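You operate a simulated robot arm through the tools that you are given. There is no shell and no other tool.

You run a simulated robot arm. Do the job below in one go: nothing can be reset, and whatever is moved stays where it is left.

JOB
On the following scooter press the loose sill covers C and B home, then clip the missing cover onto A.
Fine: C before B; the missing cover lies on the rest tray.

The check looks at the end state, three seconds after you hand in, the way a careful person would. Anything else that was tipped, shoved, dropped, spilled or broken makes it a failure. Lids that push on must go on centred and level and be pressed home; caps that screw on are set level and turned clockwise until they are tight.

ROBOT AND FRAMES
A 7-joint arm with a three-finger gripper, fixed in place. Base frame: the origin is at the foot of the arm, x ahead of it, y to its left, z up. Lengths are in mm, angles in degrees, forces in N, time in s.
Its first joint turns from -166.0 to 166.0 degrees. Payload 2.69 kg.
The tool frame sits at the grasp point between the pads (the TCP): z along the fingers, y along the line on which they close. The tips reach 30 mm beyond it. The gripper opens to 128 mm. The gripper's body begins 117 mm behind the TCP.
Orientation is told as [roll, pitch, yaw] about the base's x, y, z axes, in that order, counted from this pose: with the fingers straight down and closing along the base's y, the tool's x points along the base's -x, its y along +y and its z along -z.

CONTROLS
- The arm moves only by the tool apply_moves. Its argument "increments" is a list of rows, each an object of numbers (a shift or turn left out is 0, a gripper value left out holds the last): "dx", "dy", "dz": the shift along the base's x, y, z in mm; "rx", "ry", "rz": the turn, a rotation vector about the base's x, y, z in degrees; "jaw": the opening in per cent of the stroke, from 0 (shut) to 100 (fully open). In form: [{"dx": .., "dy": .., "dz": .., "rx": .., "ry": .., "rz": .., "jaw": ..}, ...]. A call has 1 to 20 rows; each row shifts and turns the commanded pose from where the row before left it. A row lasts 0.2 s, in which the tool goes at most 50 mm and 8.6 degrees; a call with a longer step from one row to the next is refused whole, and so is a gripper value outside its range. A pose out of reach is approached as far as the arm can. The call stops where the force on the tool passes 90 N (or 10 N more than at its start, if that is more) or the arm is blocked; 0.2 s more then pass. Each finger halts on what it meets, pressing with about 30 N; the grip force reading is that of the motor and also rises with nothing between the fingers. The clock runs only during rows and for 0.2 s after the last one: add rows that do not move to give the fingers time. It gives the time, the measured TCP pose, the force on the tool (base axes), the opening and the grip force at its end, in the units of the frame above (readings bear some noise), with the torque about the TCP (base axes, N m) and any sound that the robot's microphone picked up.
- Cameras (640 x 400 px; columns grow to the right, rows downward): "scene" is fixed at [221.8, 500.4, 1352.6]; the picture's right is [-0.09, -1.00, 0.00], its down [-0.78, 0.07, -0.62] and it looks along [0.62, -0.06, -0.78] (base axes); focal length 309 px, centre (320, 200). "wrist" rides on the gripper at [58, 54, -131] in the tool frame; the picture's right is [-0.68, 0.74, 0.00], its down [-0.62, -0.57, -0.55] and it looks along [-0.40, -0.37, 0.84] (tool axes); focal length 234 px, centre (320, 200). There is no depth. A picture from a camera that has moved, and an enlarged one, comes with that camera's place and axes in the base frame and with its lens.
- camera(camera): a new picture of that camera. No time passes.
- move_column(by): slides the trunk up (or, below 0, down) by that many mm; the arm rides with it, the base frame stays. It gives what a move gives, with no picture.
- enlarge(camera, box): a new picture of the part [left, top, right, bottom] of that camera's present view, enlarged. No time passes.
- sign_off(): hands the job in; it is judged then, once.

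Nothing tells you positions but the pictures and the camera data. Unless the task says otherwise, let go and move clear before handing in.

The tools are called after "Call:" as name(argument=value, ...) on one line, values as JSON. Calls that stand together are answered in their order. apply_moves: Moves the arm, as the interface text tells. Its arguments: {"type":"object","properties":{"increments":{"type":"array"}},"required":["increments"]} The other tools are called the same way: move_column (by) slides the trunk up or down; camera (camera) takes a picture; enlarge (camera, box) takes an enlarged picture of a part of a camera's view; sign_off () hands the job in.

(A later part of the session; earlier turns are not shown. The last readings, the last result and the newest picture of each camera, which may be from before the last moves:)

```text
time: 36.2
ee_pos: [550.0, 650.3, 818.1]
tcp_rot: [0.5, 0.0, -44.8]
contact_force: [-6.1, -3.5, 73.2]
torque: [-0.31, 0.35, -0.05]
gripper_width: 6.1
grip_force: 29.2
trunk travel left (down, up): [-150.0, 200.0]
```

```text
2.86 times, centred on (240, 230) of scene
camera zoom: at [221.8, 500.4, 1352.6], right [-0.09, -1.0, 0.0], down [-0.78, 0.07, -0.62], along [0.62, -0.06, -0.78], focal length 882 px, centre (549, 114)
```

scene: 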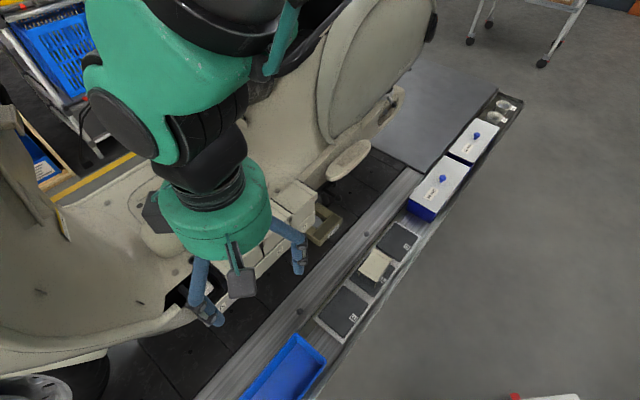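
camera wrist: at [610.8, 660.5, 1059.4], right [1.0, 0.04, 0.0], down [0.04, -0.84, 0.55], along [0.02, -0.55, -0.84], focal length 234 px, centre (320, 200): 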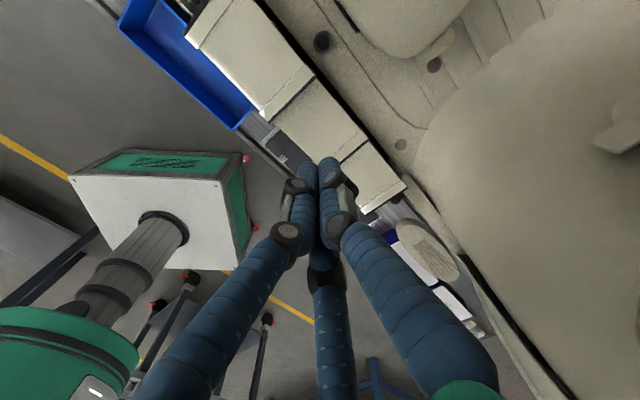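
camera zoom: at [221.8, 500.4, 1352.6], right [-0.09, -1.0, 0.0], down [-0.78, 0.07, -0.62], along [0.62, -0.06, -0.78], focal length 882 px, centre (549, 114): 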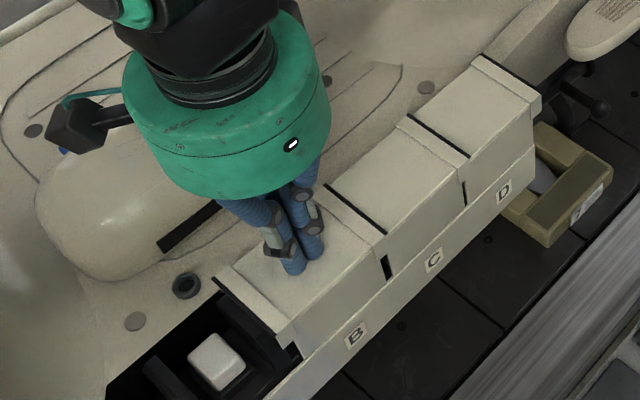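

B moved down a little under 73 N and is now stiff. I'll back off and look across the sill from the robot side to check that B and C are level with D.

Call:
apply_moves(increments=[{"dz": 8}, {"dz": 30}, {"dz": 30}, {"dz": 35}, {"dx": -20, "dy": -20, "dz": 20}, {"dx": -20, "dy": -20}, {"dx": -20, "dy": -20}, {"dx": -20, "dy": -20}, {"dx": -20, "dy": -20}, {"dx": 0}])

Call:
apply_moves(increments=[{"rz": 7.5}, {"rz": 7.5}, {"rz": 7.5}, {"rz": 7.5}, {"rz": 7.5}, {"rz": 7.5}, {"rz": 7.5}, {"rz": 7.5}, {"rz": 7.5}, {"rz": 7.5}, {"rz": 7.5}, {"rz": 7.5}, {"rz": 7.5}, {"rz": 7.5, "jaw": 100}, {"rx": 2.25, "ry": -7.15, "dz": -10, "dx": -5}, {"rx": 2.25, "ry": -7.15, "dz": -10, "dx": -5}, {"rx": 2.25, "ry": -7.15, "dz": -10, "dx": -5}, {"rx": 2.25, "ry": -7.15, "dz": -10, "dx": -5}, {"rx": 2.25, "ry": -7.15, "dz": -10, "dx": -5}, {"dx": 0}])

Call:
camera(camera="wrist")

Call:
enlarge(camera="wrist", box=[200, 100, 440, 250])

```text
time: 38.4
ee_pos: [448.3, 548.5, 935.9]
tcp_rot: [0.0, 0.0, -44.9]
contact_force: [-0.5, -0.6, 0.8]
torque: [0.05, -0.07, 0.02]
gripper_width: 2.4
grip_force: 30.1
trunk travel left (down, up): [-150.0, 200.0]
```

```text
time: 42.6
ee_pos: [425.8, 549.9, 886.1]
tcp_rot: [-27.5, -26.8, 67.0]
contact_force: [-0.4, 0.0, -0.7]
torque: [0.02, -0.01, 0.01]
gripper_width: 127.9
grip_force: 0.0
trunk travel left (down, up): [-150.0, 200.0]
```

```text
taken
camera wrist: at [288.6, 505.8, 941.5], right [-0.3, 0.95, 0.0], down [0.31, 0.1, 0.94], along [0.9, 0.28, -0.33], focal length 234 px, centre (320, 200)
```

wrist: 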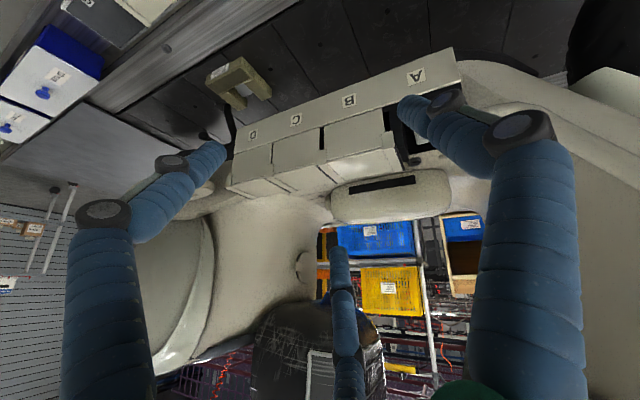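

```text
2.67 times, centred on (320, 175) of wrist
camera zoom: at [288.6, 505.8, 941.5], right [-0.3, 0.95, 0.0], down [0.31, 0.1, 0.94], along [0.9, 0.28, -0.33], focal length 624 px, centre (320, 267)
```

zoom: 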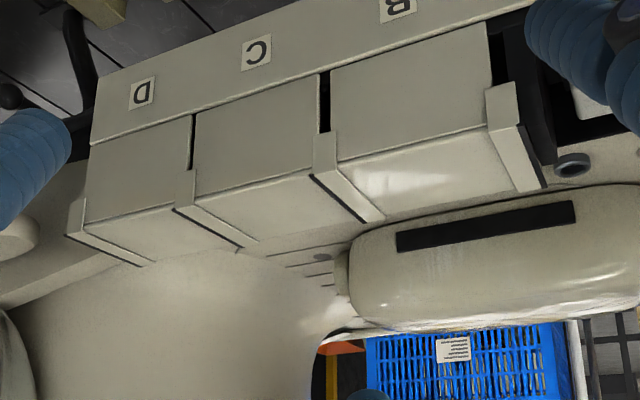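

Call:
enlarge(camera="wrist", box=[220, 110, 330, 210])

Call:
enlarge(camera="wrist", box=[300, 80, 420, 190])

```text
4.00 times, centred on (275, 160) of wrist
camera zoom: at [288.6, 505.8, 941.5], right [-0.3, 0.95, 0.0], down [0.31, 0.1, 0.94], along [0.9, 0.28, -0.33], focal length 937 px, centre (500, 360)
```

zoom: 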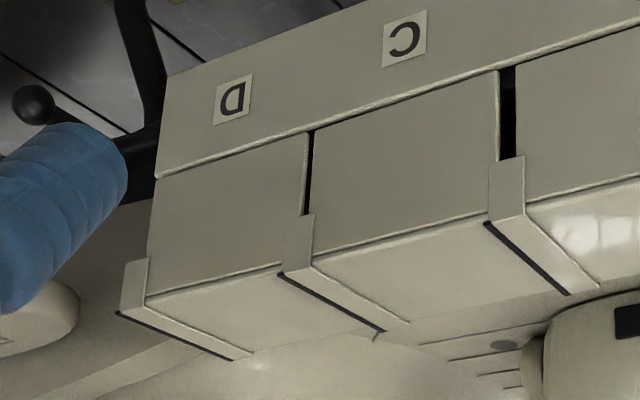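

```text
3.64 times, centred on (360, 135) of wrist
camera zoom: at [288.6, 505.8, 941.5], right [-0.3, 0.95, 0.0], down [0.31, 0.1, 0.94], along [0.9, 0.28, -0.33], focal length 852 px, centre (174, 436)
```

zoom: 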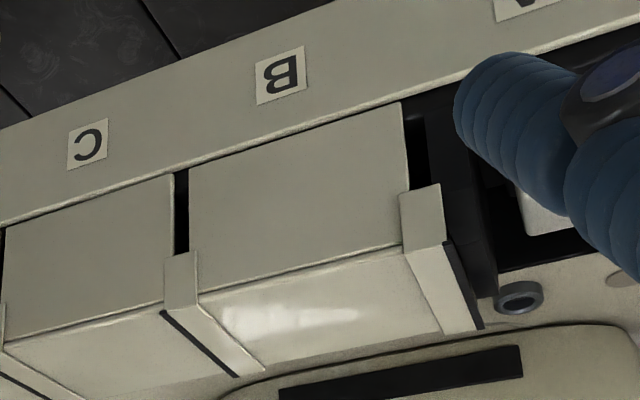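

B and C now sit flush on the sill strip like D, with no dark gap and each right lip over its neighbour. Now I'll go and look at the loose cover on the tray, estimated near (656, 283) with its top at z≈450.

Call:
apply_moves(increments=[{"rx": -2.25, "ry": 7.15, "dz": 15}, {"rx": -2.25, "ry": 7.15, "dz": 15}, {"rx": -2.25, "ry": 7.15, "dz": 15}, {"rx": -2.25, "ry": 7.15, "dz": 15}, {"rx": -2.25, "ry": 7.15, "dz": 15, "jaw": 0}, {"dx": 0}])

Call:
apply_moves(increments=[{"rz": -7.625, "dx": 8.5, "dy": -15}, {"rz": -7.625, "dx": 8.5, "dy": -15}, {"rz": -7.625, "dx": 8.5, "dy": -15}, {"rz": -7.625, "dx": 8.5, "dy": -15}, {"rz": -7.625, "dx": 8.5, "dy": -15}, {"rz": -7.625, "dx": 8.5, "dy": -15}, {"rz": -7.625, "dx": 8.5, "dy": -15}, {"rz": -7.625, "dx": 8.5, "dy": -15}, {"rz": -7.625, "dx": 8.5, "dy": -15}, {"rz": -7.625, "dx": 8.5, "dy": -15}, {"rz": -7.625, "dx": 8.5, "dy": -15}, {"rz": -7.625, "dx": 8.5, "dy": -15}, {"rz": -7.625, "dx": 8.5, "dy": -15}, {"rz": -7.625, "dx": 8.5, "dy": -15}, {"rz": -7.625, "dx": 8.5, "dy": -15}, {"rz": -7.625, "dx": 8.5, "dy": -15}, {"rz": -7.625, "dx": 8.5, "dy": -15}, {"rz": -7.625, "dx": 8.5, "dy": -15}, {"rz": -7.625, "dx": 8.5, "dy": -15}, {"rz": -7.625, "dx": 8.5, "dy": -15}])

Call:
apply_moves(increments=[{"dz": -40}, {"dz": -40}, {"dz": -40}, {"dz": -40}, {"dz": -40}, {"dz": -40}, {"dx": 0}])

Call:
camera(camera="wrist")

Call:
camera(camera="scene")

```text
time: 44.0
ee_pos: [425.0, 547.3, 959.5]
tcp_rot: [0.1, 0.1, 60.2]
contact_force: [0.5, 0.6, -0.3]
torque: [0.01, 0.03, 0.02]
gripper_width: 2.1
grip_force: 20.1
trunk travel left (down, up): [-150.0, 200.0]
```

```text
time: 48.2
ee_pos: [595.6, 249.3, 959.4]
tcp_rot: [-0.1, 0.0, -92.3]
contact_force: [0.1, 1.0, 0.2]
torque: [-0.04, -0.03, 0.03]
gripper_width: 2.2
grip_force: 30.4
trunk travel left (down, up): [-150.0, 200.0]
```

```text
time: 49.8
ee_pos: [595.5, 248.0, 717.9]
tcp_rot: [0.0, 0.1, -92.4]
contact_force: [0.3, 0.3, -0.1]
torque: [0.0, 0.05, 0.02]
gripper_width: 1.9
grip_force: 30.2
trunk travel left (down, up): [-150.0, 200.0]
```

```text
taken
camera wrist: at [651.6, 303.4, 849.8], right [0.71, -0.7, 0.0], down [-0.59, -0.59, 0.55], along [-0.39, -0.39, -0.84], focal length 234 px, centre (320, 200)
```

wrist: 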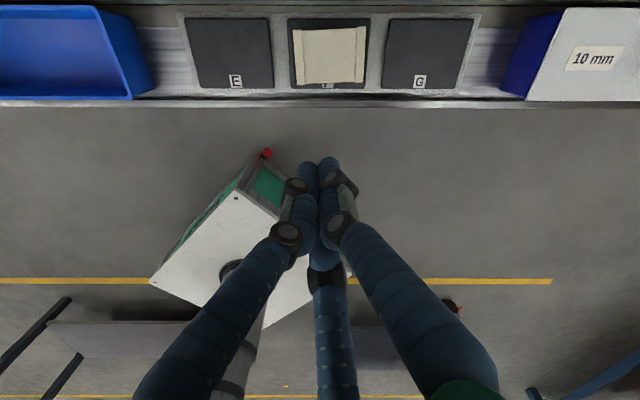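

```text
taken
```

scene: 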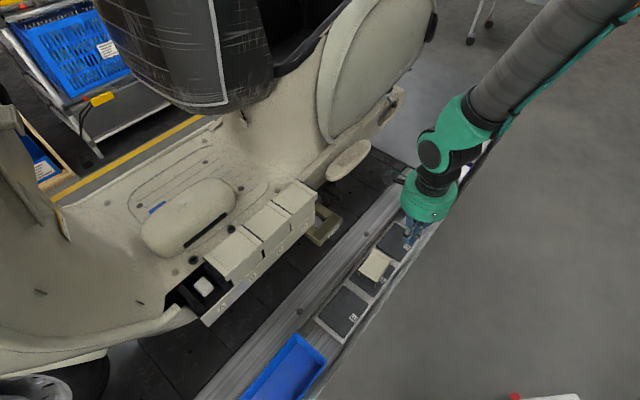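

Call:
enlarge(camera="wrist", box=[270, 0, 390, 100])

Call:
enlarge(camera="scene", box=[330, 225, 430, 305])

Call:
enlarge(camera="scene", box=[180, 170, 330, 320])

```text
4.00 times, centred on (330, 50) of wrist
camera zoom: at [651.6, 303.4, 849.8], right [0.71, -0.7, 0.0], down [-0.59, -0.59, 0.55], along [-0.39, -0.39, -0.84], focal length 937 px, centre (280, 800)
```

zoom: 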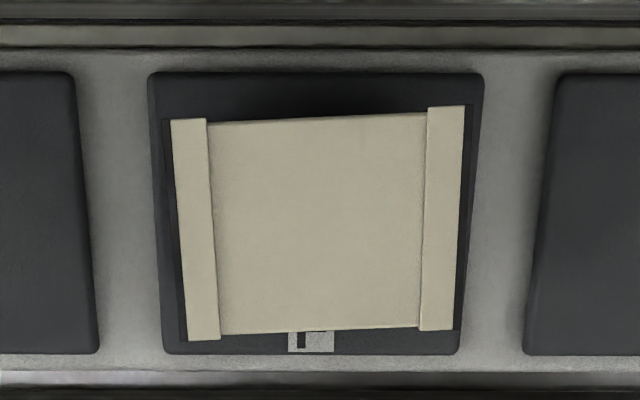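

```text
5.00 times, centred on (380, 265) of scene
camera zoom: at [221.8, 500.4, 1352.6], right [-0.09, -1.0, 0.0], down [-0.78, 0.07, -0.62], along [0.62, -0.06, -0.78], focal length 1544 px, centre (20, -125)
```

zoom: 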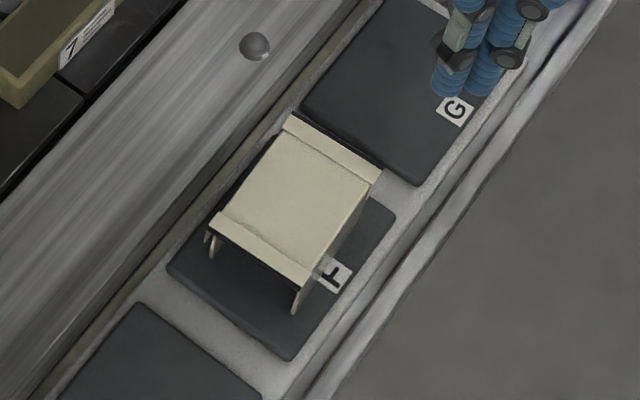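

```text
2.67 times, centred on (255, 245) of scene
camera zoom: at [221.8, 500.4, 1352.6], right [-0.09, -1.0, 0.0], down [-0.78, 0.07, -0.62], along [0.62, -0.06, -0.78], focal length 823 px, centre (493, 80)
```

zoom: 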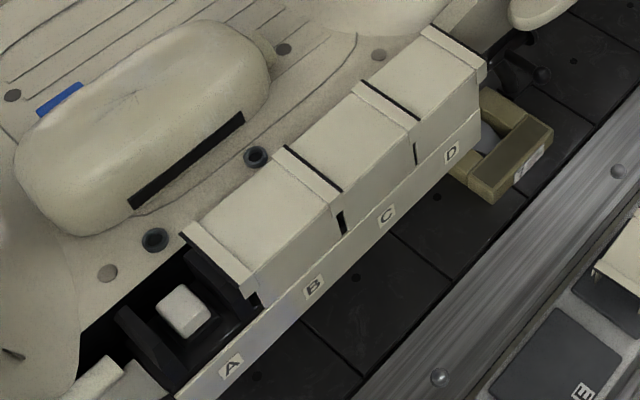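

The loose cover stands on its legs with a lip at each end, so it works either way round and each one laps over the last. It is centred near (655.4, 286.2) with its top at z≈454, turned about 2° from the tray line. I'll line up above it with the jaws partly open.

Call:
apply_moves(increments=[{"rz": 7.03, "dx": 8.6, "dy": 5.5, "dz": -20}, {"rz": 7.03, "dx": 8.6, "dy": 5.5, "dz": -20}, {"rz": 7.03, "dx": 8.6, "dy": 5.5, "dz": -20}, {"rz": 7.03, "dx": 8.6, "dy": 5.5, "dz": -20}, {"rz": 7.03, "dx": 8.6, "dy": 5.5, "dz": -20}, {"rz": 7.03, "dx": 8.6, "dy": 5.5, "dz": -20}, {"rz": 7.03, "dx": 8.4, "dy": 5.2, "dz": -20, "jaw": 68}, {"dx": 0}, {"dx": 0}, {"dx": 0}])

Call:
camera(camera="wrist")

Call:
enlarge(camera="scene", box=[330, 200, 430, 300])

```text
time: 52.0
ee_pos: [654.9, 287.6, 580.5]
tcp_rot: [0.0, 0.1, -42.9]
contact_force: [-0.1, -0.3, -0.6]
torque: [-0.03, -0.02, 0.0]
gripper_width: 87.1
grip_force: 0.0
trunk travel left (down, up): [-150.0, 200.0]
```

```text
taken
camera wrist: at [647.9, 365.3, 711.5], right [1.0, 0.08, 0.0], down [0.06, -0.83, 0.55], along [0.04, -0.55, -0.84], focal length 234 px, centre (320, 200)
```

wrist: 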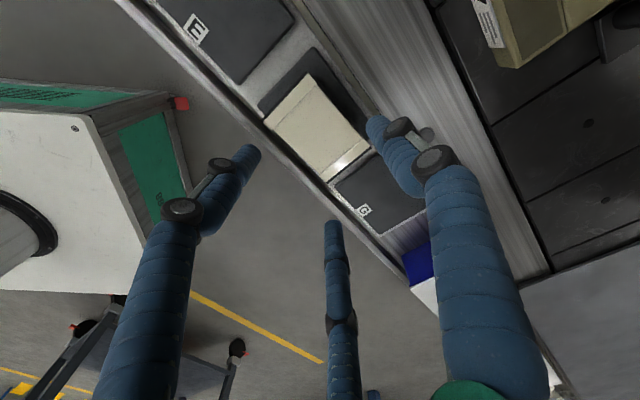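

```text
4.00 times, centred on (380, 250) of scene
camera zoom: at [221.8, 500.4, 1352.6], right [-0.09, -1.0, 0.0], down [-0.78, 0.07, -0.62], along [0.62, -0.06, -0.78], focal length 1235 px, centre (80, 0)
```

zoom: 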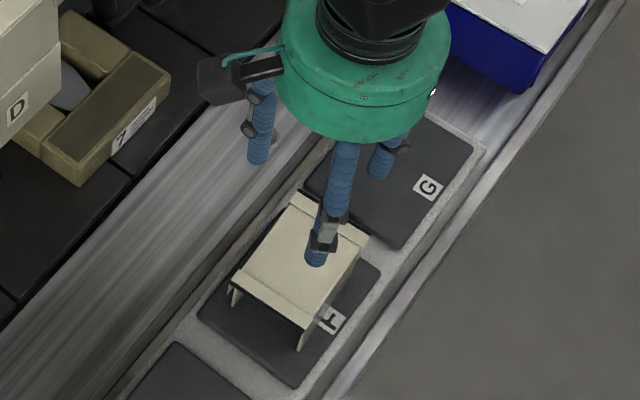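

I'm above the cover. The gripper picture still shows three fingers, so I'll open the jaws fully to clear the cover in any case. First I'll check the centring in the wrist view.

Call:
apply_moves(increments=[{"jaw": 100}, {"dx": 0}])

Call:
enlarge(camera="wrist", box=[240, 50, 400, 200])

```text
time: 52.6
ee_pos: [654.0, 286.9, 580.5]
tcp_rot: [-0.1, 0.0, -43.0]
contact_force: [0.0, 0.0, -0.2]
torque: [0.01, 0.01, -0.01]
gripper_width: 128.0
grip_force: 0.1
trunk travel left (down, up): [-150.0, 200.0]
```

```text
2.67 times, centred on (320, 125) of wrist
camera zoom: at [647.9, 365.4, 711.4], right [1.0, 0.08, 0.0], down [0.06, -0.83, 0.55], along [0.04, -0.55, -0.84], focal length 624 px, centre (320, 400)
```

zoom: 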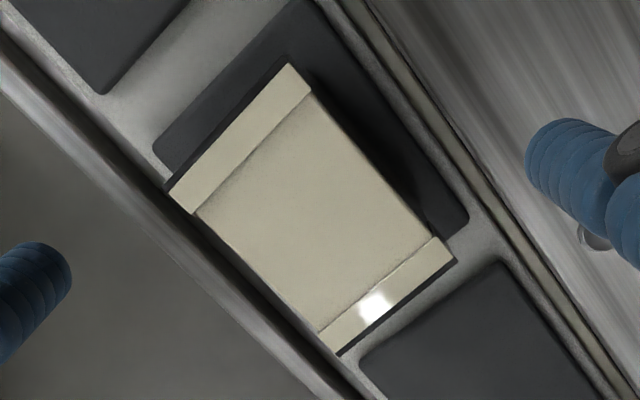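

Call:
apply_moves(increments=[{"dx": -0.9, "dy": -1.2, "rz": 0.6}, {"dz": -30}, {"dz": -30}, {"dz": -10}, {"dz": -8}, {"dz": -4}, {"dz": -4}, {"dz": -4}, {"dz": -4}, {"dx": 0}])

Call:
camera(camera="wrist")

Call:
enlarge(camera="scene", box=[330, 200, 430, 300])

```text
time: 54.8
ee_pos: [653.9, 284.8, 485.3]
tcp_rot: [0.0, 0.0, -42.5]
contact_force: [-0.1, -0.5, -0.4]
torque: [0.03, 0.02, 0.01]
gripper_width: 128.0
grip_force: 0.1
trunk travel left (down, up): [-150.0, 200.0]
```

```text
taken
camera wrist: at [646.6, 363.2, 617.2], right [1.0, 0.09, 0.0], down [0.07, -0.83, 0.55], along [0.05, -0.55, -0.84], focal length 234 px, centre (320, 200)
```

wrist: 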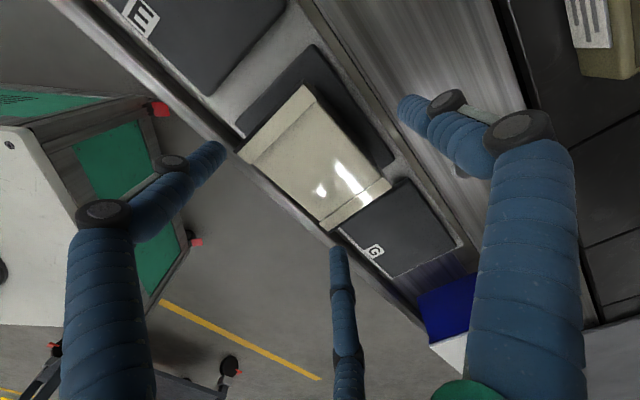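

```text
4.00 times, centred on (380, 250) of scene
camera zoom: at [221.8, 500.4, 1352.6], right [-0.09, -1.0, 0.0], down [-0.78, 0.07, -0.62], along [0.62, -0.06, -0.78], focal length 1235 px, centre (80, 0)
```

zoom: 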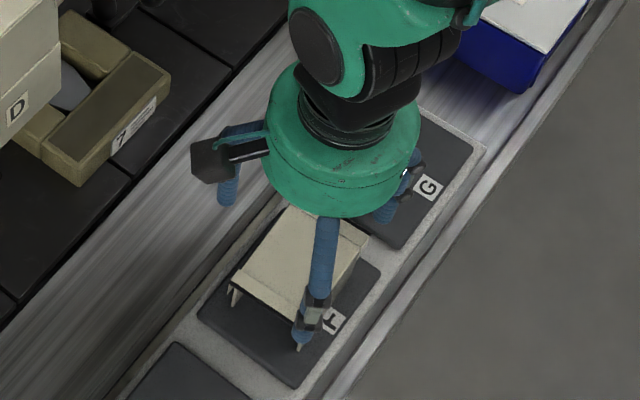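

Call:
apply_moves(increments=[{"dz": -4}, {"dz": -4}, {"dz": -4}, {"dz": -4}, {"dz": -4}, {"dx": 0}])

Call:
apply_moves(increments=[{"jaw": 75}, {"jaw": 65}, {"jaw": 60}, {"dx": 0}, {"dx": 0}])

Call:
camera(camera="wrist")

Call:
enlarge(camera="scene", box=[330, 200, 430, 300])

```text
time: 56.2
ee_pos: [654.6, 285.5, 465.9]
tcp_rot: [0.0, 0.0, -42.4]
contact_force: [-0.1, -0.2, 0.5]
torque: [0.01, -0.01, 0.01]
gripper_width: 128.0
grip_force: 0.1
trunk travel left (down, up): [-150.0, 200.0]
```

```text
time: 57.4
ee_pos: [654.3, 287.0, 466.7]
tcp_rot: [0.1, 0.0, -42.4]
contact_force: [-1.9, -1.7, 4.7]
torque: [-0.12, 0.18, 0.0]
gripper_width: 97.2
grip_force: 15.4
trunk travel left (down, up): [-150.0, 200.0]
```

```text
taken
camera wrist: at [647.3, 364.2, 597.4], right [1.0, 0.09, 0.0], down [0.07, -0.83, 0.55], along [0.05, -0.55, -0.84], focal length 234 px, centre (320, 200)
```

wrist: 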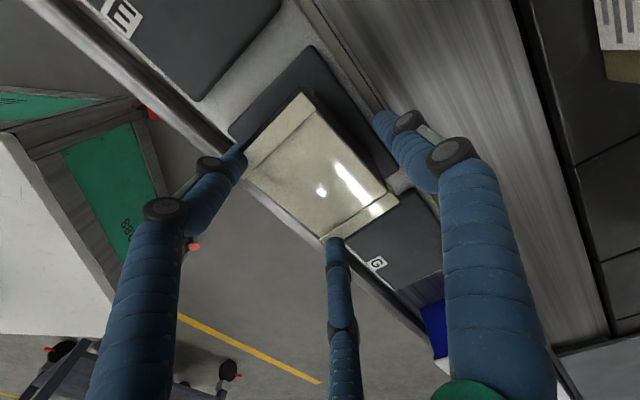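

```text
4.00 times, centred on (380, 250) of scene
camera zoom: at [221.8, 500.4, 1352.6], right [-0.09, -1.0, 0.0], down [-0.78, 0.07, -0.62], along [0.62, -0.06, -0.78], focal length 1235 px, centre (80, 0)
```

zoom: 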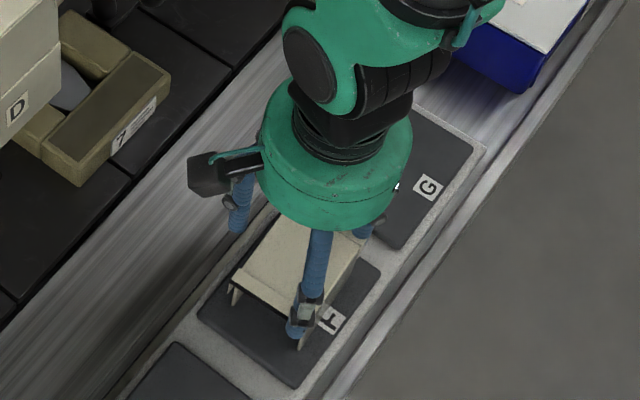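

The jaws stopped at 97 mm although the cover is only 67 mm deep. The hand really does have three fingers at 120°, and the two on the robot side met the cover's near corners. The cover has not moved. I'll open, rise, and turn the hand so one finger takes the left lip end and the other two take the front and back faces, which keeps clear of B at the sill.

Call:
apply_moves(increments=[{"jaw": 100}, {"dx": 0}, {"dx": 0}, {"dz": 10}, {"dz": 30}, {"dz": 40}, {"dz": 30}, {"dx": 0}])

Call:
apply_moves(increments=[{"rz": 7.5}, {"rz": 7.5}, {"rz": 7.5}, {"rz": 7.5}, {"rz": 7.5}, {"rz": 7.5}, {"rz": 7.5}, {"rz": 7.5}, {"rz": 7.5}, {"rz": 7.5}, {"rz": 7.5}, {"rz": 7.5}, {"dx": 0}])

Call:
camera(camera="wrist")

Call:
enlarge(camera="wrist", box=[240, 50, 400, 200])

Call:
enlarge(camera="scene", box=[330, 200, 430, 300])

```text
time: 59.2
ee_pos: [654.3, 283.6, 576.1]
tcp_rot: [0.0, 0.0, -42.5]
contact_force: [-0.5, -1.0, 0.5]
torque: [0.04, -0.03, -0.02]
gripper_width: 128.0
grip_force: 0.1
trunk travel left (down, up): [-150.0, 200.0]
```

```text
time: 62.0
ee_pos: [654.2, 285.4, 576.2]
tcp_rot: [-0.1, 0.1, 47.7]
contact_force: [0.2, 0.0, 0.2]
torque: [-0.02, -0.02, -0.01]
gripper_width: 127.9
grip_force: 0.1
trunk travel left (down, up): [-150.0, 200.0]
```

```text
taken
camera wrist: at [574.5, 278.2, 707.2], right [-0.09, 1.0, 0.0], down [0.83, 0.07, 0.55], along [0.55, 0.05, -0.84], focal length 234 px, centre (320, 200)
```

wrist: 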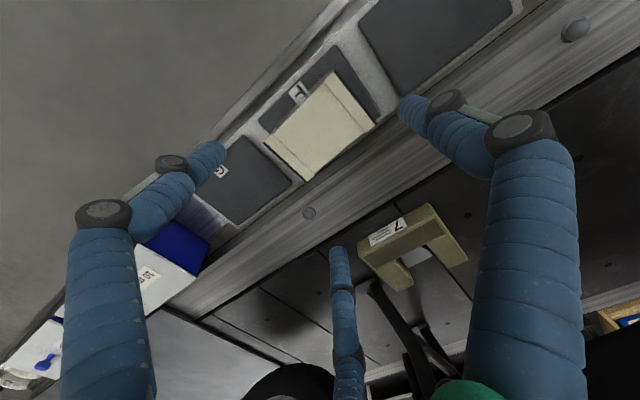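

```text
2.67 times, centred on (320, 125) of wrist
camera zoom: at [574.5, 278.2, 707.2], right [-0.09, 1.0, 0.0], down [0.83, 0.07, 0.55], along [0.55, 0.05, -0.84], focal length 624 px, centre (320, 400)
```

zoom: 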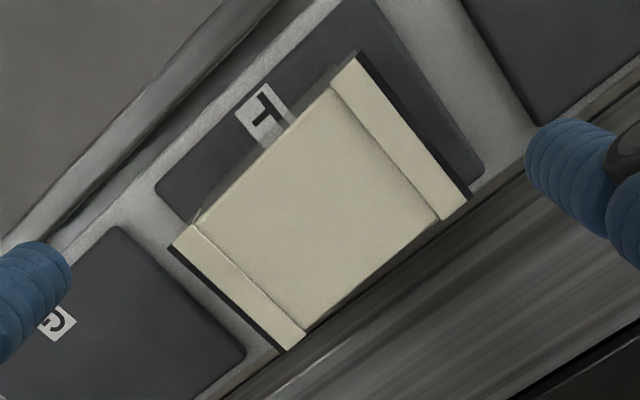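

```text
4.00 times, centred on (380, 250) of scene
camera zoom: at [221.8, 500.4, 1352.6], right [-0.09, -1.0, 0.0], down [-0.78, 0.07, -0.62], along [0.62, -0.06, -0.78], focal length 1235 px, centre (80, 0)
```

zoom: 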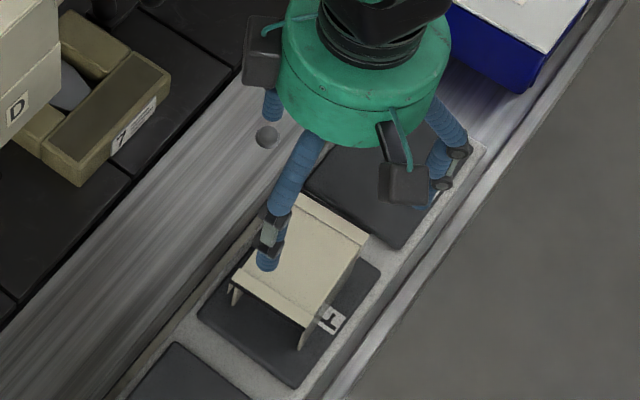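

The cover has not moved: centre (652.6, 283.9), bearing about -42°. I'll shift the tool 15 mm toward the E end so one finger lands at that lip end and the other two on the long faces. Then I'll lower.

Call:
apply_moves(increments=[{"dx": -12, "dy": 9.1, "rz": 0.2}, {"dz": -30}, {"dz": -30}, {"dz": -15}, {"dz": -6}, {"dz": -4}, {"dz": -4}, {"dx": 0}])

Call:
camera(camera="wrist")

Call:
enlarge(camera="scene", box=[330, 200, 430, 300])

```text
time: 63.8
ee_pos: [644.1, 296.1, 486.4]
tcp_rot: [-0.1, 0.0, 47.8]
contact_force: [-0.9, 0.2, -0.3]
torque: [-0.01, -0.02, 0.01]
gripper_width: 127.9
grip_force: 0.1
trunk travel left (down, up): [-150.0, 200.0]
```

```text
taken
camera wrist: at [563.2, 287.0, 618.2], right [-0.09, 1.0, 0.0], down [0.83, 0.08, 0.55], along [0.55, 0.05, -0.84], focal length 234 px, centre (320, 200)
```

wrist: 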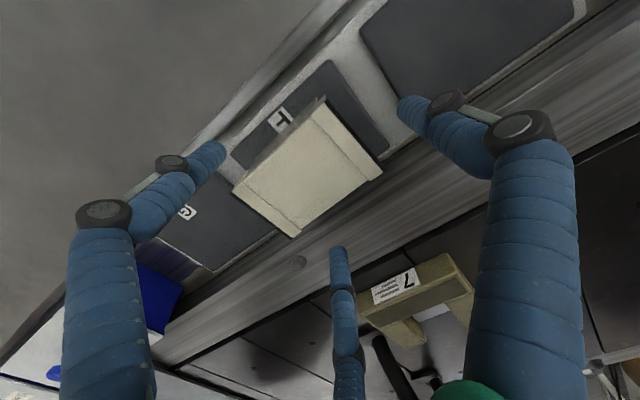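

```text
4.00 times, centred on (380, 250) of scene
camera zoom: at [221.8, 500.4, 1352.6], right [-0.09, -1.0, 0.0], down [-0.78, 0.07, -0.62], along [0.62, -0.06, -0.78], focal length 1235 px, centre (80, 0)
```

zoom: 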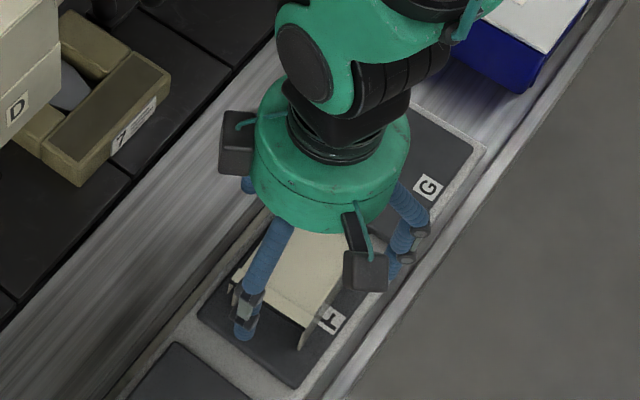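

Call:
apply_moves(increments=[{"dz": -4}, {"dz": -4}, {"dz": -4}, {"dz": -4}, {"dz": -3}, {"dx": 0}])

Call:
apply_moves(increments=[{"jaw": 85}, {"jaw": 75}, {"jaw": 70}, {"dx": 0}])

Call:
camera(camera="wrist")

Call:
enlarge(camera="scene", box=[330, 200, 430, 300])

```text
time: 65.2
ee_pos: [642.1, 294.8, 469.2]
tcp_rot: [0.0, 0.0, 47.8]
contact_force: [-0.3, -1.0, 0.1]
torque: [-0.03, 0.0, 0.04]
gripper_width: 127.9
grip_force: 0.1
trunk travel left (down, up): [-150.0, 200.0]
```

```text
time: 66.2
ee_pos: [643.2, 295.3, 467.9]
tcp_rot: [0.0, 0.0, 47.8]
contact_force: [-0.3, -0.4, 0.0]
torque: [-0.01, 0.0, 0.0]
gripper_width: 89.8
grip_force: 0.0
trunk travel left (down, up): [-150.0, 200.0]
```

```text
taken
camera wrist: at [562.8, 287.2, 599.6], right [-0.09, 1.0, 0.0], down [0.83, 0.08, 0.55], along [0.55, 0.05, -0.84], focal length 234 px, centre (320, 200)
```

wrist: 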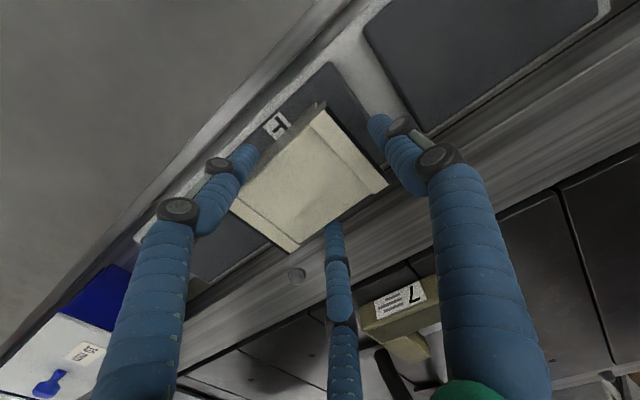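

```text
4.00 times, centred on (380, 250) of scene
camera zoom: at [221.8, 500.4, 1352.6], right [-0.09, -1.0, 0.0], down [-0.78, 0.07, -0.62], along [0.62, -0.06, -0.78], focal length 1235 px, centre (80, 0)
```

zoom: 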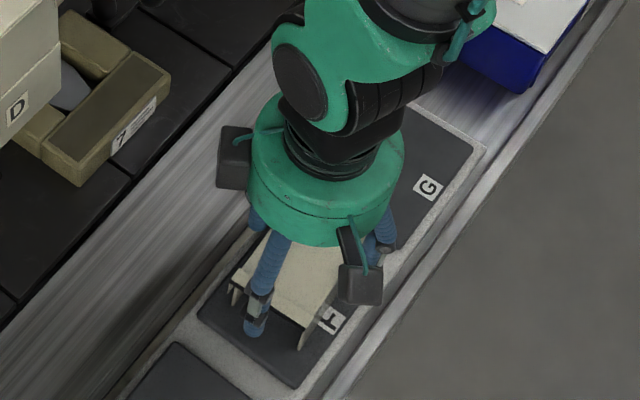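

Call:
apply_moves(increments=[{"jaw": 65}, {"jaw": 60}, {"jaw": 57}, {"dx": 0}])

Call:
camera(camera="wrist")

```text
time: 67.2
ee_pos: [642.4, 295.4, 469.3]
tcp_rot: [0.0, 0.0, 47.9]
contact_force: [0.7, 0.1, 0.7]
torque: [0.01, -0.02, -0.02]
gripper_width: 78.2
grip_force: 4.0
trunk travel left (down, up): [-150.0, 200.0]
```

```text
taken
camera wrist: at [562.8, 287.2, 599.7], right [-0.09, 1.0, 0.0], down [0.83, 0.08, 0.55], along [0.55, 0.05, -0.84], focal length 234 px, centre (320, 200)
```

wrist: 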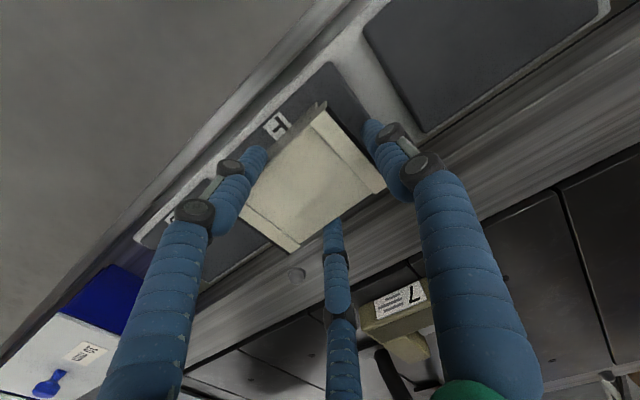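

The net force stays near zero while the grip builds, so the contact is balanced. I'll close to a firm grip.

Call:
apply_moves(increments=[{"jaw": 52}, {"jaw": 48}, {"jaw": 44}, {"jaw": 40}, {"dx": 0}, {"dx": 0}])

Call:
camera(camera="wrist")

Call:
enlarge(camera="scene", box=[330, 200, 430, 300])

```text
time: 68.6
ee_pos: [641.4, 295.2, 468.7]
tcp_rot: [-0.1, 0.0, 47.8]
contact_force: [0.5, -1.7, 2.8]
torque: [-0.02, -0.01, -0.01]
gripper_width: 77.6
grip_force: 19.9
trunk travel left (down, up): [-150.0, 200.0]
```

```text
taken
camera wrist: at [562.8, 287.2, 599.7], right [-0.09, 1.0, 0.0], down [0.83, 0.08, 0.55], along [0.55, 0.05, -0.84], focal length 234 px, centre (320, 200)
```

wrist: 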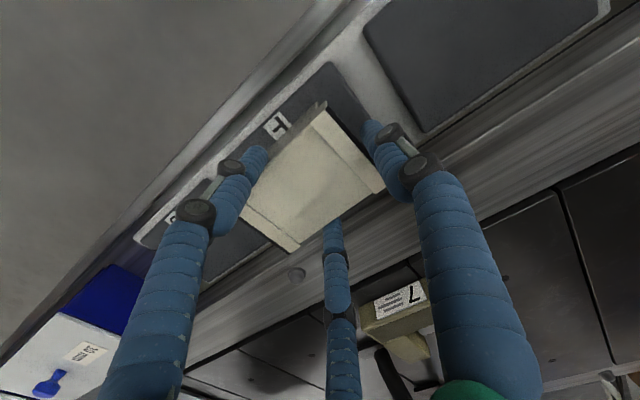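

```text
4.00 times, centred on (380, 250) of scene
camera zoom: at [221.8, 500.4, 1352.6], right [-0.09, -1.0, 0.0], down [-0.78, 0.07, -0.62], along [0.62, -0.06, -0.78], focal length 1235 px, centre (80, 0)
```

zoom: 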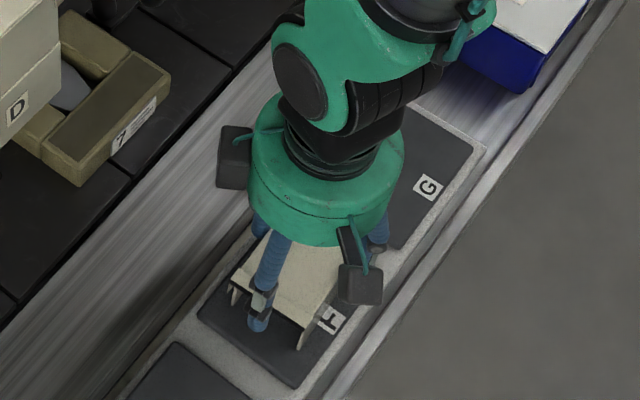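

Call:
apply_moves(increments=[{"jaw": 30}, {"jaw": 20}, {"jaw": 10}, {"dx": 0}, {"dz": 3}, {"dz": 5}, {"dz": 8}, {"dx": 0}])

Call:
camera(camera="wrist")

Call:
enlarge(camera="scene", box=[330, 200, 430, 300])

```text
time: 70.4
ee_pos: [642.8, 294.0, 484.1]
tcp_rot: [0.0, 0.1, 47.8]
contact_force: [0.5, -0.5, -1.0]
torque: [-0.01, -0.01, 0.0]
gripper_width: 77.2
grip_force: 29.9
trunk travel left (down, up): [-150.0, 200.0]
```

```text
taken
camera wrist: at [563.0, 286.8, 616.3], right [-0.09, 1.0, 0.0], down [0.83, 0.08, 0.55], along [0.55, 0.05, -0.84], focal length 234 px, centre (320, 200)
```

wrist: 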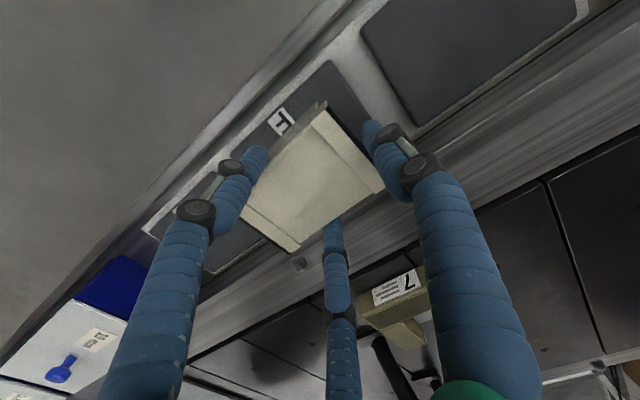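

```text
4.00 times, centred on (380, 250) of scene
camera zoom: at [221.8, 500.4, 1352.6], right [-0.09, -1.0, 0.0], down [-0.78, 0.07, -0.62], along [0.62, -0.06, -0.78], focal length 1235 px, centre (80, 0)
```

zoom: 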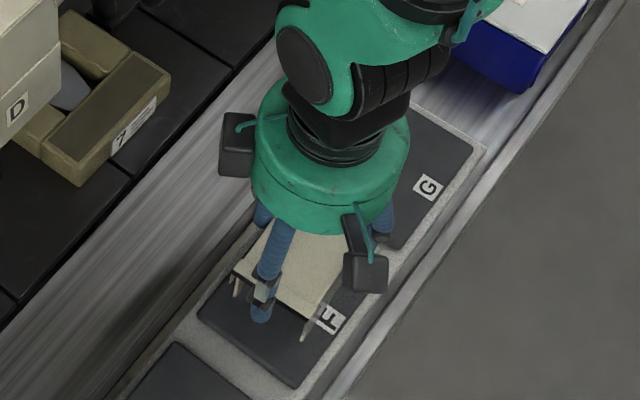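

The cover is lifted, level and held by all three fingers. I'll measure where it sits in the grip, then carry it up high.

Call:
enlarge(camera="wrist", box=[220, 80, 400, 270])

Call:
apply_moves(increments=[{"dz": 30}, {"dz": 40}, {"dz": 40}, {"dz": 40}, {"dz": 40}, {"dz": 40}, {"dz": 40}, {"dz": 40}, {"dz": 40}, {"dz": 40}, {"dz": 40}, {"dz": 40}, {"dx": 0}])

Call:
enlarge(camera="wrist", box=[220, 80, 400, 270])

Call:
camera(camera="scene")

```text
2.11 times, centred on (310, 175) of wrist
camera zoom: at [563.0, 286.8, 616.3], right [-0.09, 1.0, 0.0], down [0.83, 0.08, 0.55], along [0.55, 0.05, -0.84], focal length 493 px, centre (341, 253)
```

zoom: 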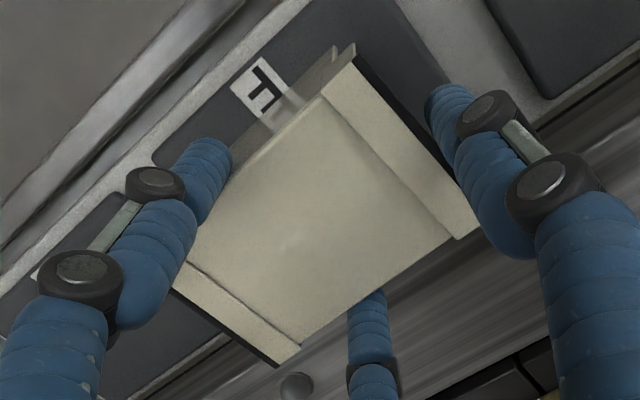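

```text
time: 73.2
ee_pos: [641.1, 294.1, 954.4]
tcp_rot: [0.0, 0.0, 47.7]
contact_force: [-0.5, -0.1, -0.8]
torque: [-0.01, -0.05, -0.01]
gripper_width: 77.1
grip_force: 30.1
trunk travel left (down, up): [-150.0, 200.0]
```

```text
2.11 times, centred on (310, 175) of wrist
camera zoom: at [561.4, 286.9, 1085.1], right [-0.09, 1.0, 0.0], down [0.83, 0.08, 0.55], along [0.55, 0.05, -0.84], focal length 493 px, centre (341, 253)
```

zoom: 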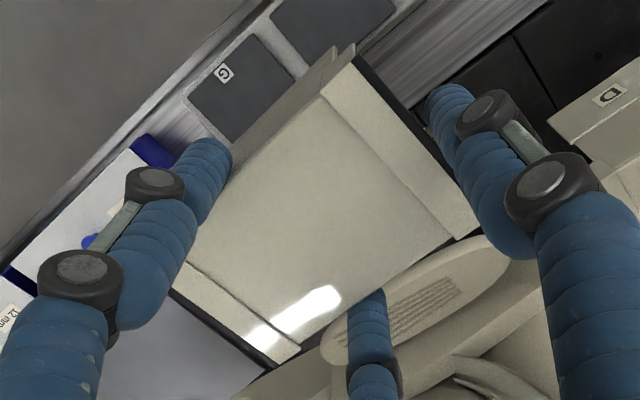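

```text
taken
```

scene: 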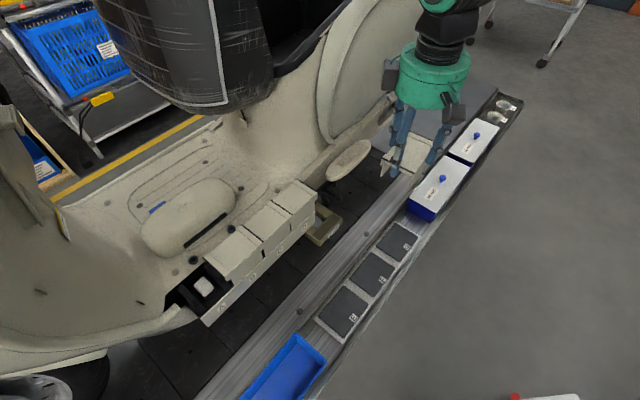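

The cover rides steadily and level, centred about 16 mm along the sill direction from the tool. My estimate for the A seat centre is (486.6, 711.2). Next I'll carry it across at height and check alignment from the scene camera.

Call:
apply_moves(increments=[{"dx": -14, "dy": 30, "rz": -0.5}, {"dx": -14, "dy": 36, "rz": -0.5}, {"dx": -14, "dy": 36, "rz": -0.5}, {"dx": -14, "dy": 36, "rz": -0.5}, {"dx": -14, "dy": 36, "rz": -0.5}, {"dx": -14, "dy": 36, "rz": -0.4}, {"dx": -14, "dy": 36}, {"dx": -14, "dy": 36}, {"dx": -14, "dy": 36}, {"dx": -14, "dy": 36}, {"dx": -14, "dy": 36}, {"dx": -12, "dy": 36}, {"dx": 0}])

Call:
camera(camera="wrist")

Call:
camera(camera="scene")

```text
time: 76.0
ee_pos: [476.9, 723.5, 953.7]
tcp_rot: [0.0, 0.0, 44.9]
contact_force: [0.1, 0.0, -0.5]
torque: [-0.02, -0.03, 0.01]
gripper_width: 77.1
grip_force: 29.9
trunk travel left (down, up): [-150.0, 200.0]
```

```text
taken
camera wrist: at [396.1, 719.0, 1086.0], right [-0.04, 1.0, 0.0], down [0.84, 0.03, 0.55], along [0.55, 0.02, -0.84], focal length 234 px, centre (320, 200)
```

wrist: 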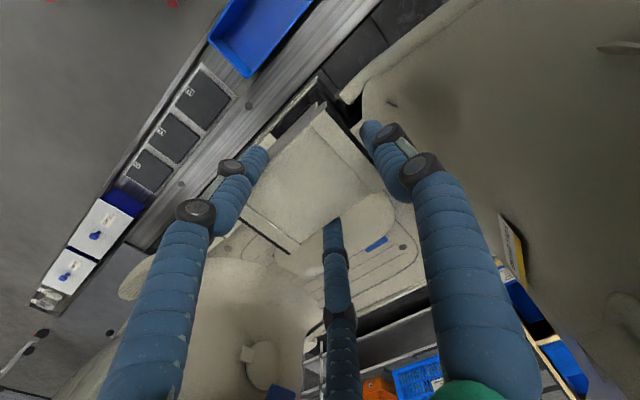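

```text
taken
```

scene: 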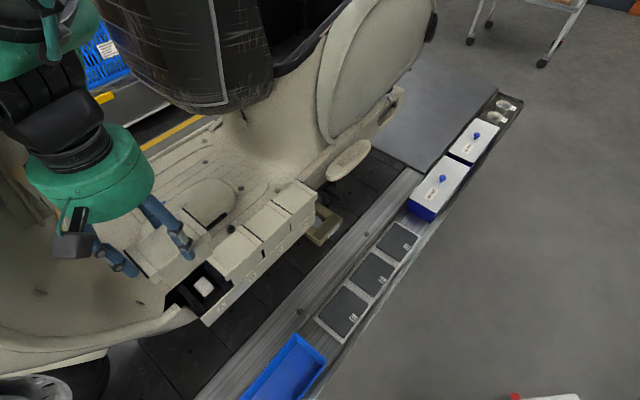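

Call:
enlarge(camera="scene", box=[90, 180, 290, 330])

Call:
enlarge(camera="wrist", box=[220, 70, 400, 270])

```text
2.67 times, centred on (190, 255) of scene
camera zoom: at [221.8, 500.4, 1352.6], right [-0.09, -1.0, 0.0], down [-0.78, 0.07, -0.62], along [0.62, -0.06, -0.78], focal length 823 px, centre (667, 53)
```

zoom: 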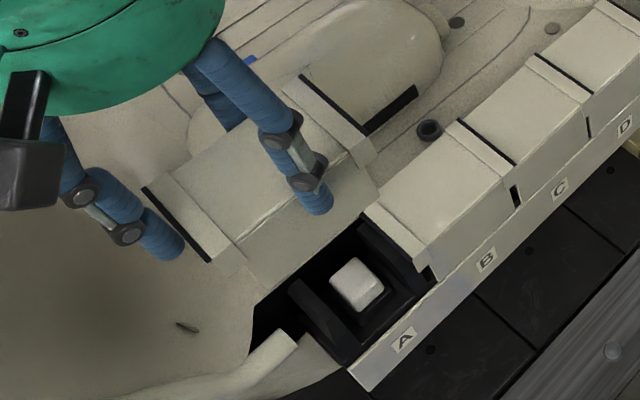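

```text
2.00 times, centred on (310, 170) of wrist
camera zoom: at [396.1, 719.0, 1086.0], right [-0.04, 1.0, 0.0], down [0.84, 0.03, 0.55], along [0.55, 0.02, -0.84], focal length 468 px, centre (340, 260)
```

zoom: 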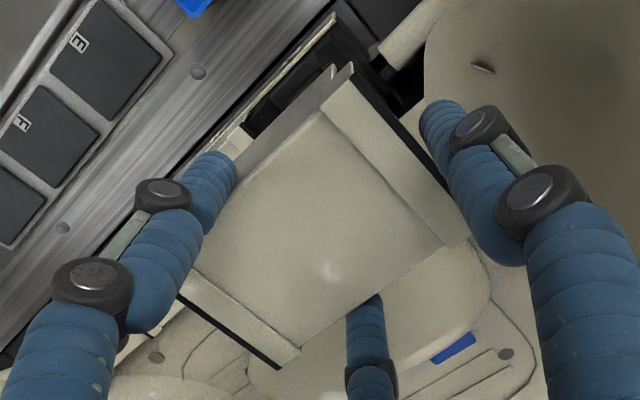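

Using several views together, the A stud is at about (487.7, 710.8) with its top at z≈766. That matches a pitch of 88 mm from B. I'll fine-shift and go down to just above the seat, then check again.

Call:
apply_moves(increments=[{"dx": 1.4, "dy": -1.4}, {"dz": -30}, {"dz": -30}, {"dz": -30}, {"dz": -12}, {"dx": 0}])

Call:
camera(camera="wrist")

Call:
enlarge(camera="scene", box=[120, 180, 300, 330])

Call:
enlarge(camera="wrist", box=[220, 50, 400, 270])

```text
time: 77.4
ee_pos: [477.3, 719.1, 852.5]
tcp_rot: [-0.1, -0.1, 44.9]
contact_force: [-0.2, 0.8, -1.7]
torque: [-0.01, -0.01, -0.02]
gripper_width: 77.0
grip_force: 29.9
trunk travel left (down, up): [-150.0, 200.0]
```

```text
taken
camera wrist: at [398.2, 716.6, 984.5], right [-0.04, 1.0, 0.0], down [0.84, 0.03, 0.55], along [0.55, 0.02, -0.84], focal length 234 px, centre (320, 200)
```

wrist: 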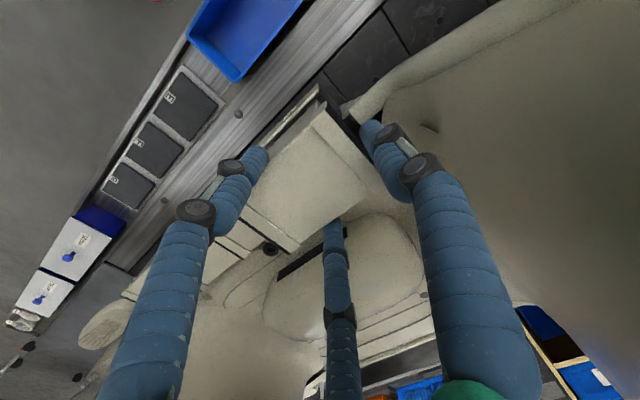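

```text
2.67 times, centred on (210, 255) of scene
camera zoom: at [221.8, 500.4, 1352.6], right [-0.09, -1.0, 0.0], down [-0.78, 0.07, -0.62], along [0.62, -0.06, -0.78], focal length 823 px, centre (613, 53)
```

zoom: 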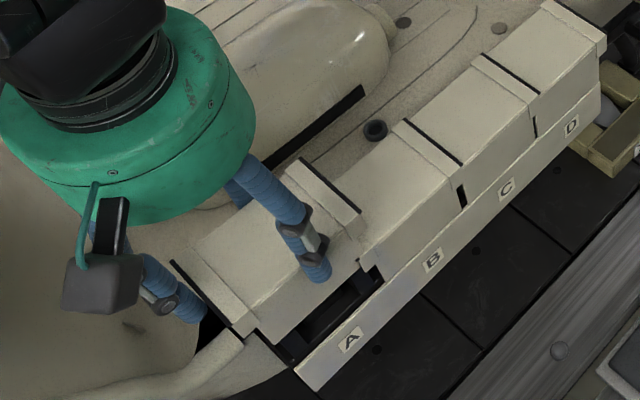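

```text
1.82 times, centred on (310, 160) of wrist
camera zoom: at [398.2, 716.6, 984.5], right [-0.04, 1.0, 0.0], down [0.84, 0.03, 0.55], along [0.55, 0.02, -0.84], focal length 426 px, centre (338, 273)
```

zoom: 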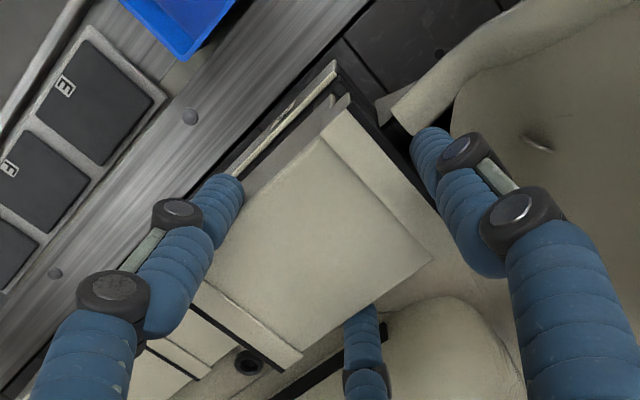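

The held cover lines up with A and the B–D row in the scene view. I'll lower gently and watch for contact.

Call:
apply_moves(increments=[{"dx": -0.5, "dy": 0.8, "dz": -4}, {"dz": -4}, {"dz": -4}, {"dx": 0}])

Call:
apply_moves(increments=[{"dz": -3}, {"dz": -3}, {"dz": -3}, {"dx": 0}])

Call:
apply_moves(increments=[{"dz": -2}, {"dz": -2}, {"dz": -2}, {"dx": 0}])

```text
time: 78.4
ee_pos: [477.0, 721.2, 839.9]
tcp_rot: [0.0, 0.0, 44.9]
contact_force: [-1.1, 0.1, -1.2]
torque: [0.03, 0.01, 0.01]
gripper_width: 77.2
grip_force: 29.7
trunk travel left (down, up): [-150.0, 200.0]
```

```text
time: 79.4
ee_pos: [475.9, 721.1, 829.5]
tcp_rot: [0.0, 0.1, 44.9]
contact_force: [0.5, 0.3, -1.3]
torque: [0.03, 0.02, 0.0]
gripper_width: 77.3
grip_force: 30.1
trunk travel left (down, up): [-150.0, 200.0]
```

```text
time: 80.4
ee_pos: [476.7, 719.6, 824.8]
tcp_rot: [0.0, 0.0, 44.9]
contact_force: [-0.6, -0.3, -0.2]
torque: [0.06, 0.02, -0.01]
gripper_width: 77.3
grip_force: 29.6
trunk travel left (down, up): [-150.0, 200.0]
```

Call:
enlarge(camera="scene", box=[140, 200, 290, 330])

Call:
enlarge(camera="wrist", box=[220, 50, 400, 270])

```text
3.08 times, centred on (215, 265) of scene
camera zoom: at [221.8, 500.4, 1352.6], right [-0.09, -1.0, 0.0], down [-0.78, 0.07, -0.62], along [0.62, -0.06, -0.78], focal length 950 px, centre (643, 0)
```

zoom: 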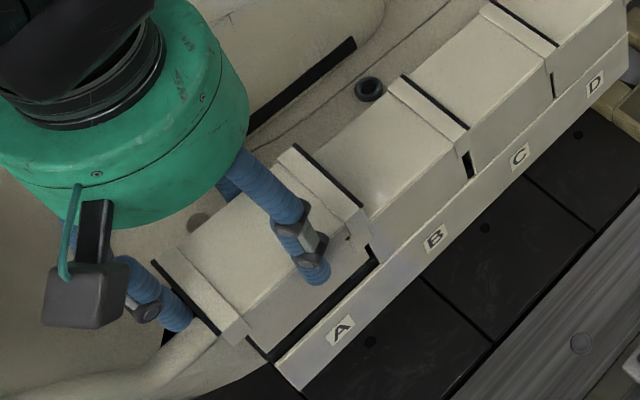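

```text
1.82 times, centred on (310, 160) of wrist
camera zoom: at [397.4, 716.6, 956.3], right [-0.04, 1.0, 0.0], down [0.84, 0.03, 0.55], along [0.55, 0.02, -0.84], focal length 426 px, centre (338, 273)
```

zoom: 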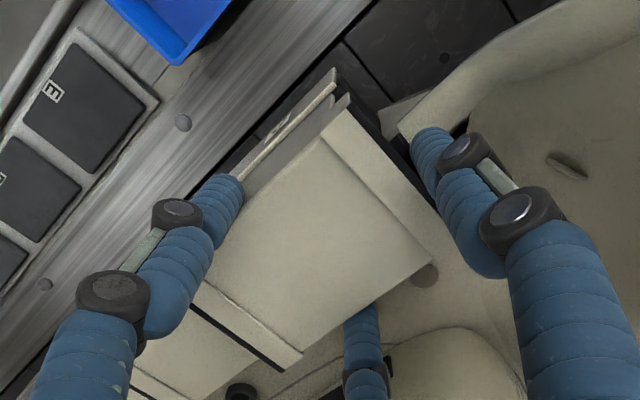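

Call:
apply_moves(increments=[{"dz": -2}, {"dz": -2}, {"dz": -1}, {"dx": 0}])

Call:
apply_moves(increments=[{"dz": -1}, {"dz": -1}, {"dx": 0}])

Call:
apply_moves(increments=[{"dz": -1}, {"dz": -1}, {"dx": 0}])

```text
time: 81.4
ee_pos: [475.9, 720.6, 820.0]
tcp_rot: [0.0, 0.0, 44.9]
contact_force: [-0.2, 0.8, -0.9]
torque: [0.02, -0.02, 0.01]
gripper_width: 77.1
grip_force: 29.6
trunk travel left (down, up): [-150.0, 200.0]
```

```text
time: 82.2
ee_pos: [477.3, 721.1, 817.3]
tcp_rot: [0.0, 0.0, 44.8]
contact_force: [-0.5, -0.7, -0.8]
torque: [0.01, 0.02, 0.0]
gripper_width: 77.1
grip_force: 30.0
trunk travel left (down, up): [-150.0, 200.0]
```

```text
time: 83.0
ee_pos: [476.3, 722.0, 816.0]
tcp_rot: [0.0, 0.0, 44.9]
contact_force: [-0.6, -0.1, -0.4]
torque: [0.0, 0.01, 0.01]
gripper_width: 77.3
grip_force: 30.2
trunk travel left (down, up): [-150.0, 200.0]
```

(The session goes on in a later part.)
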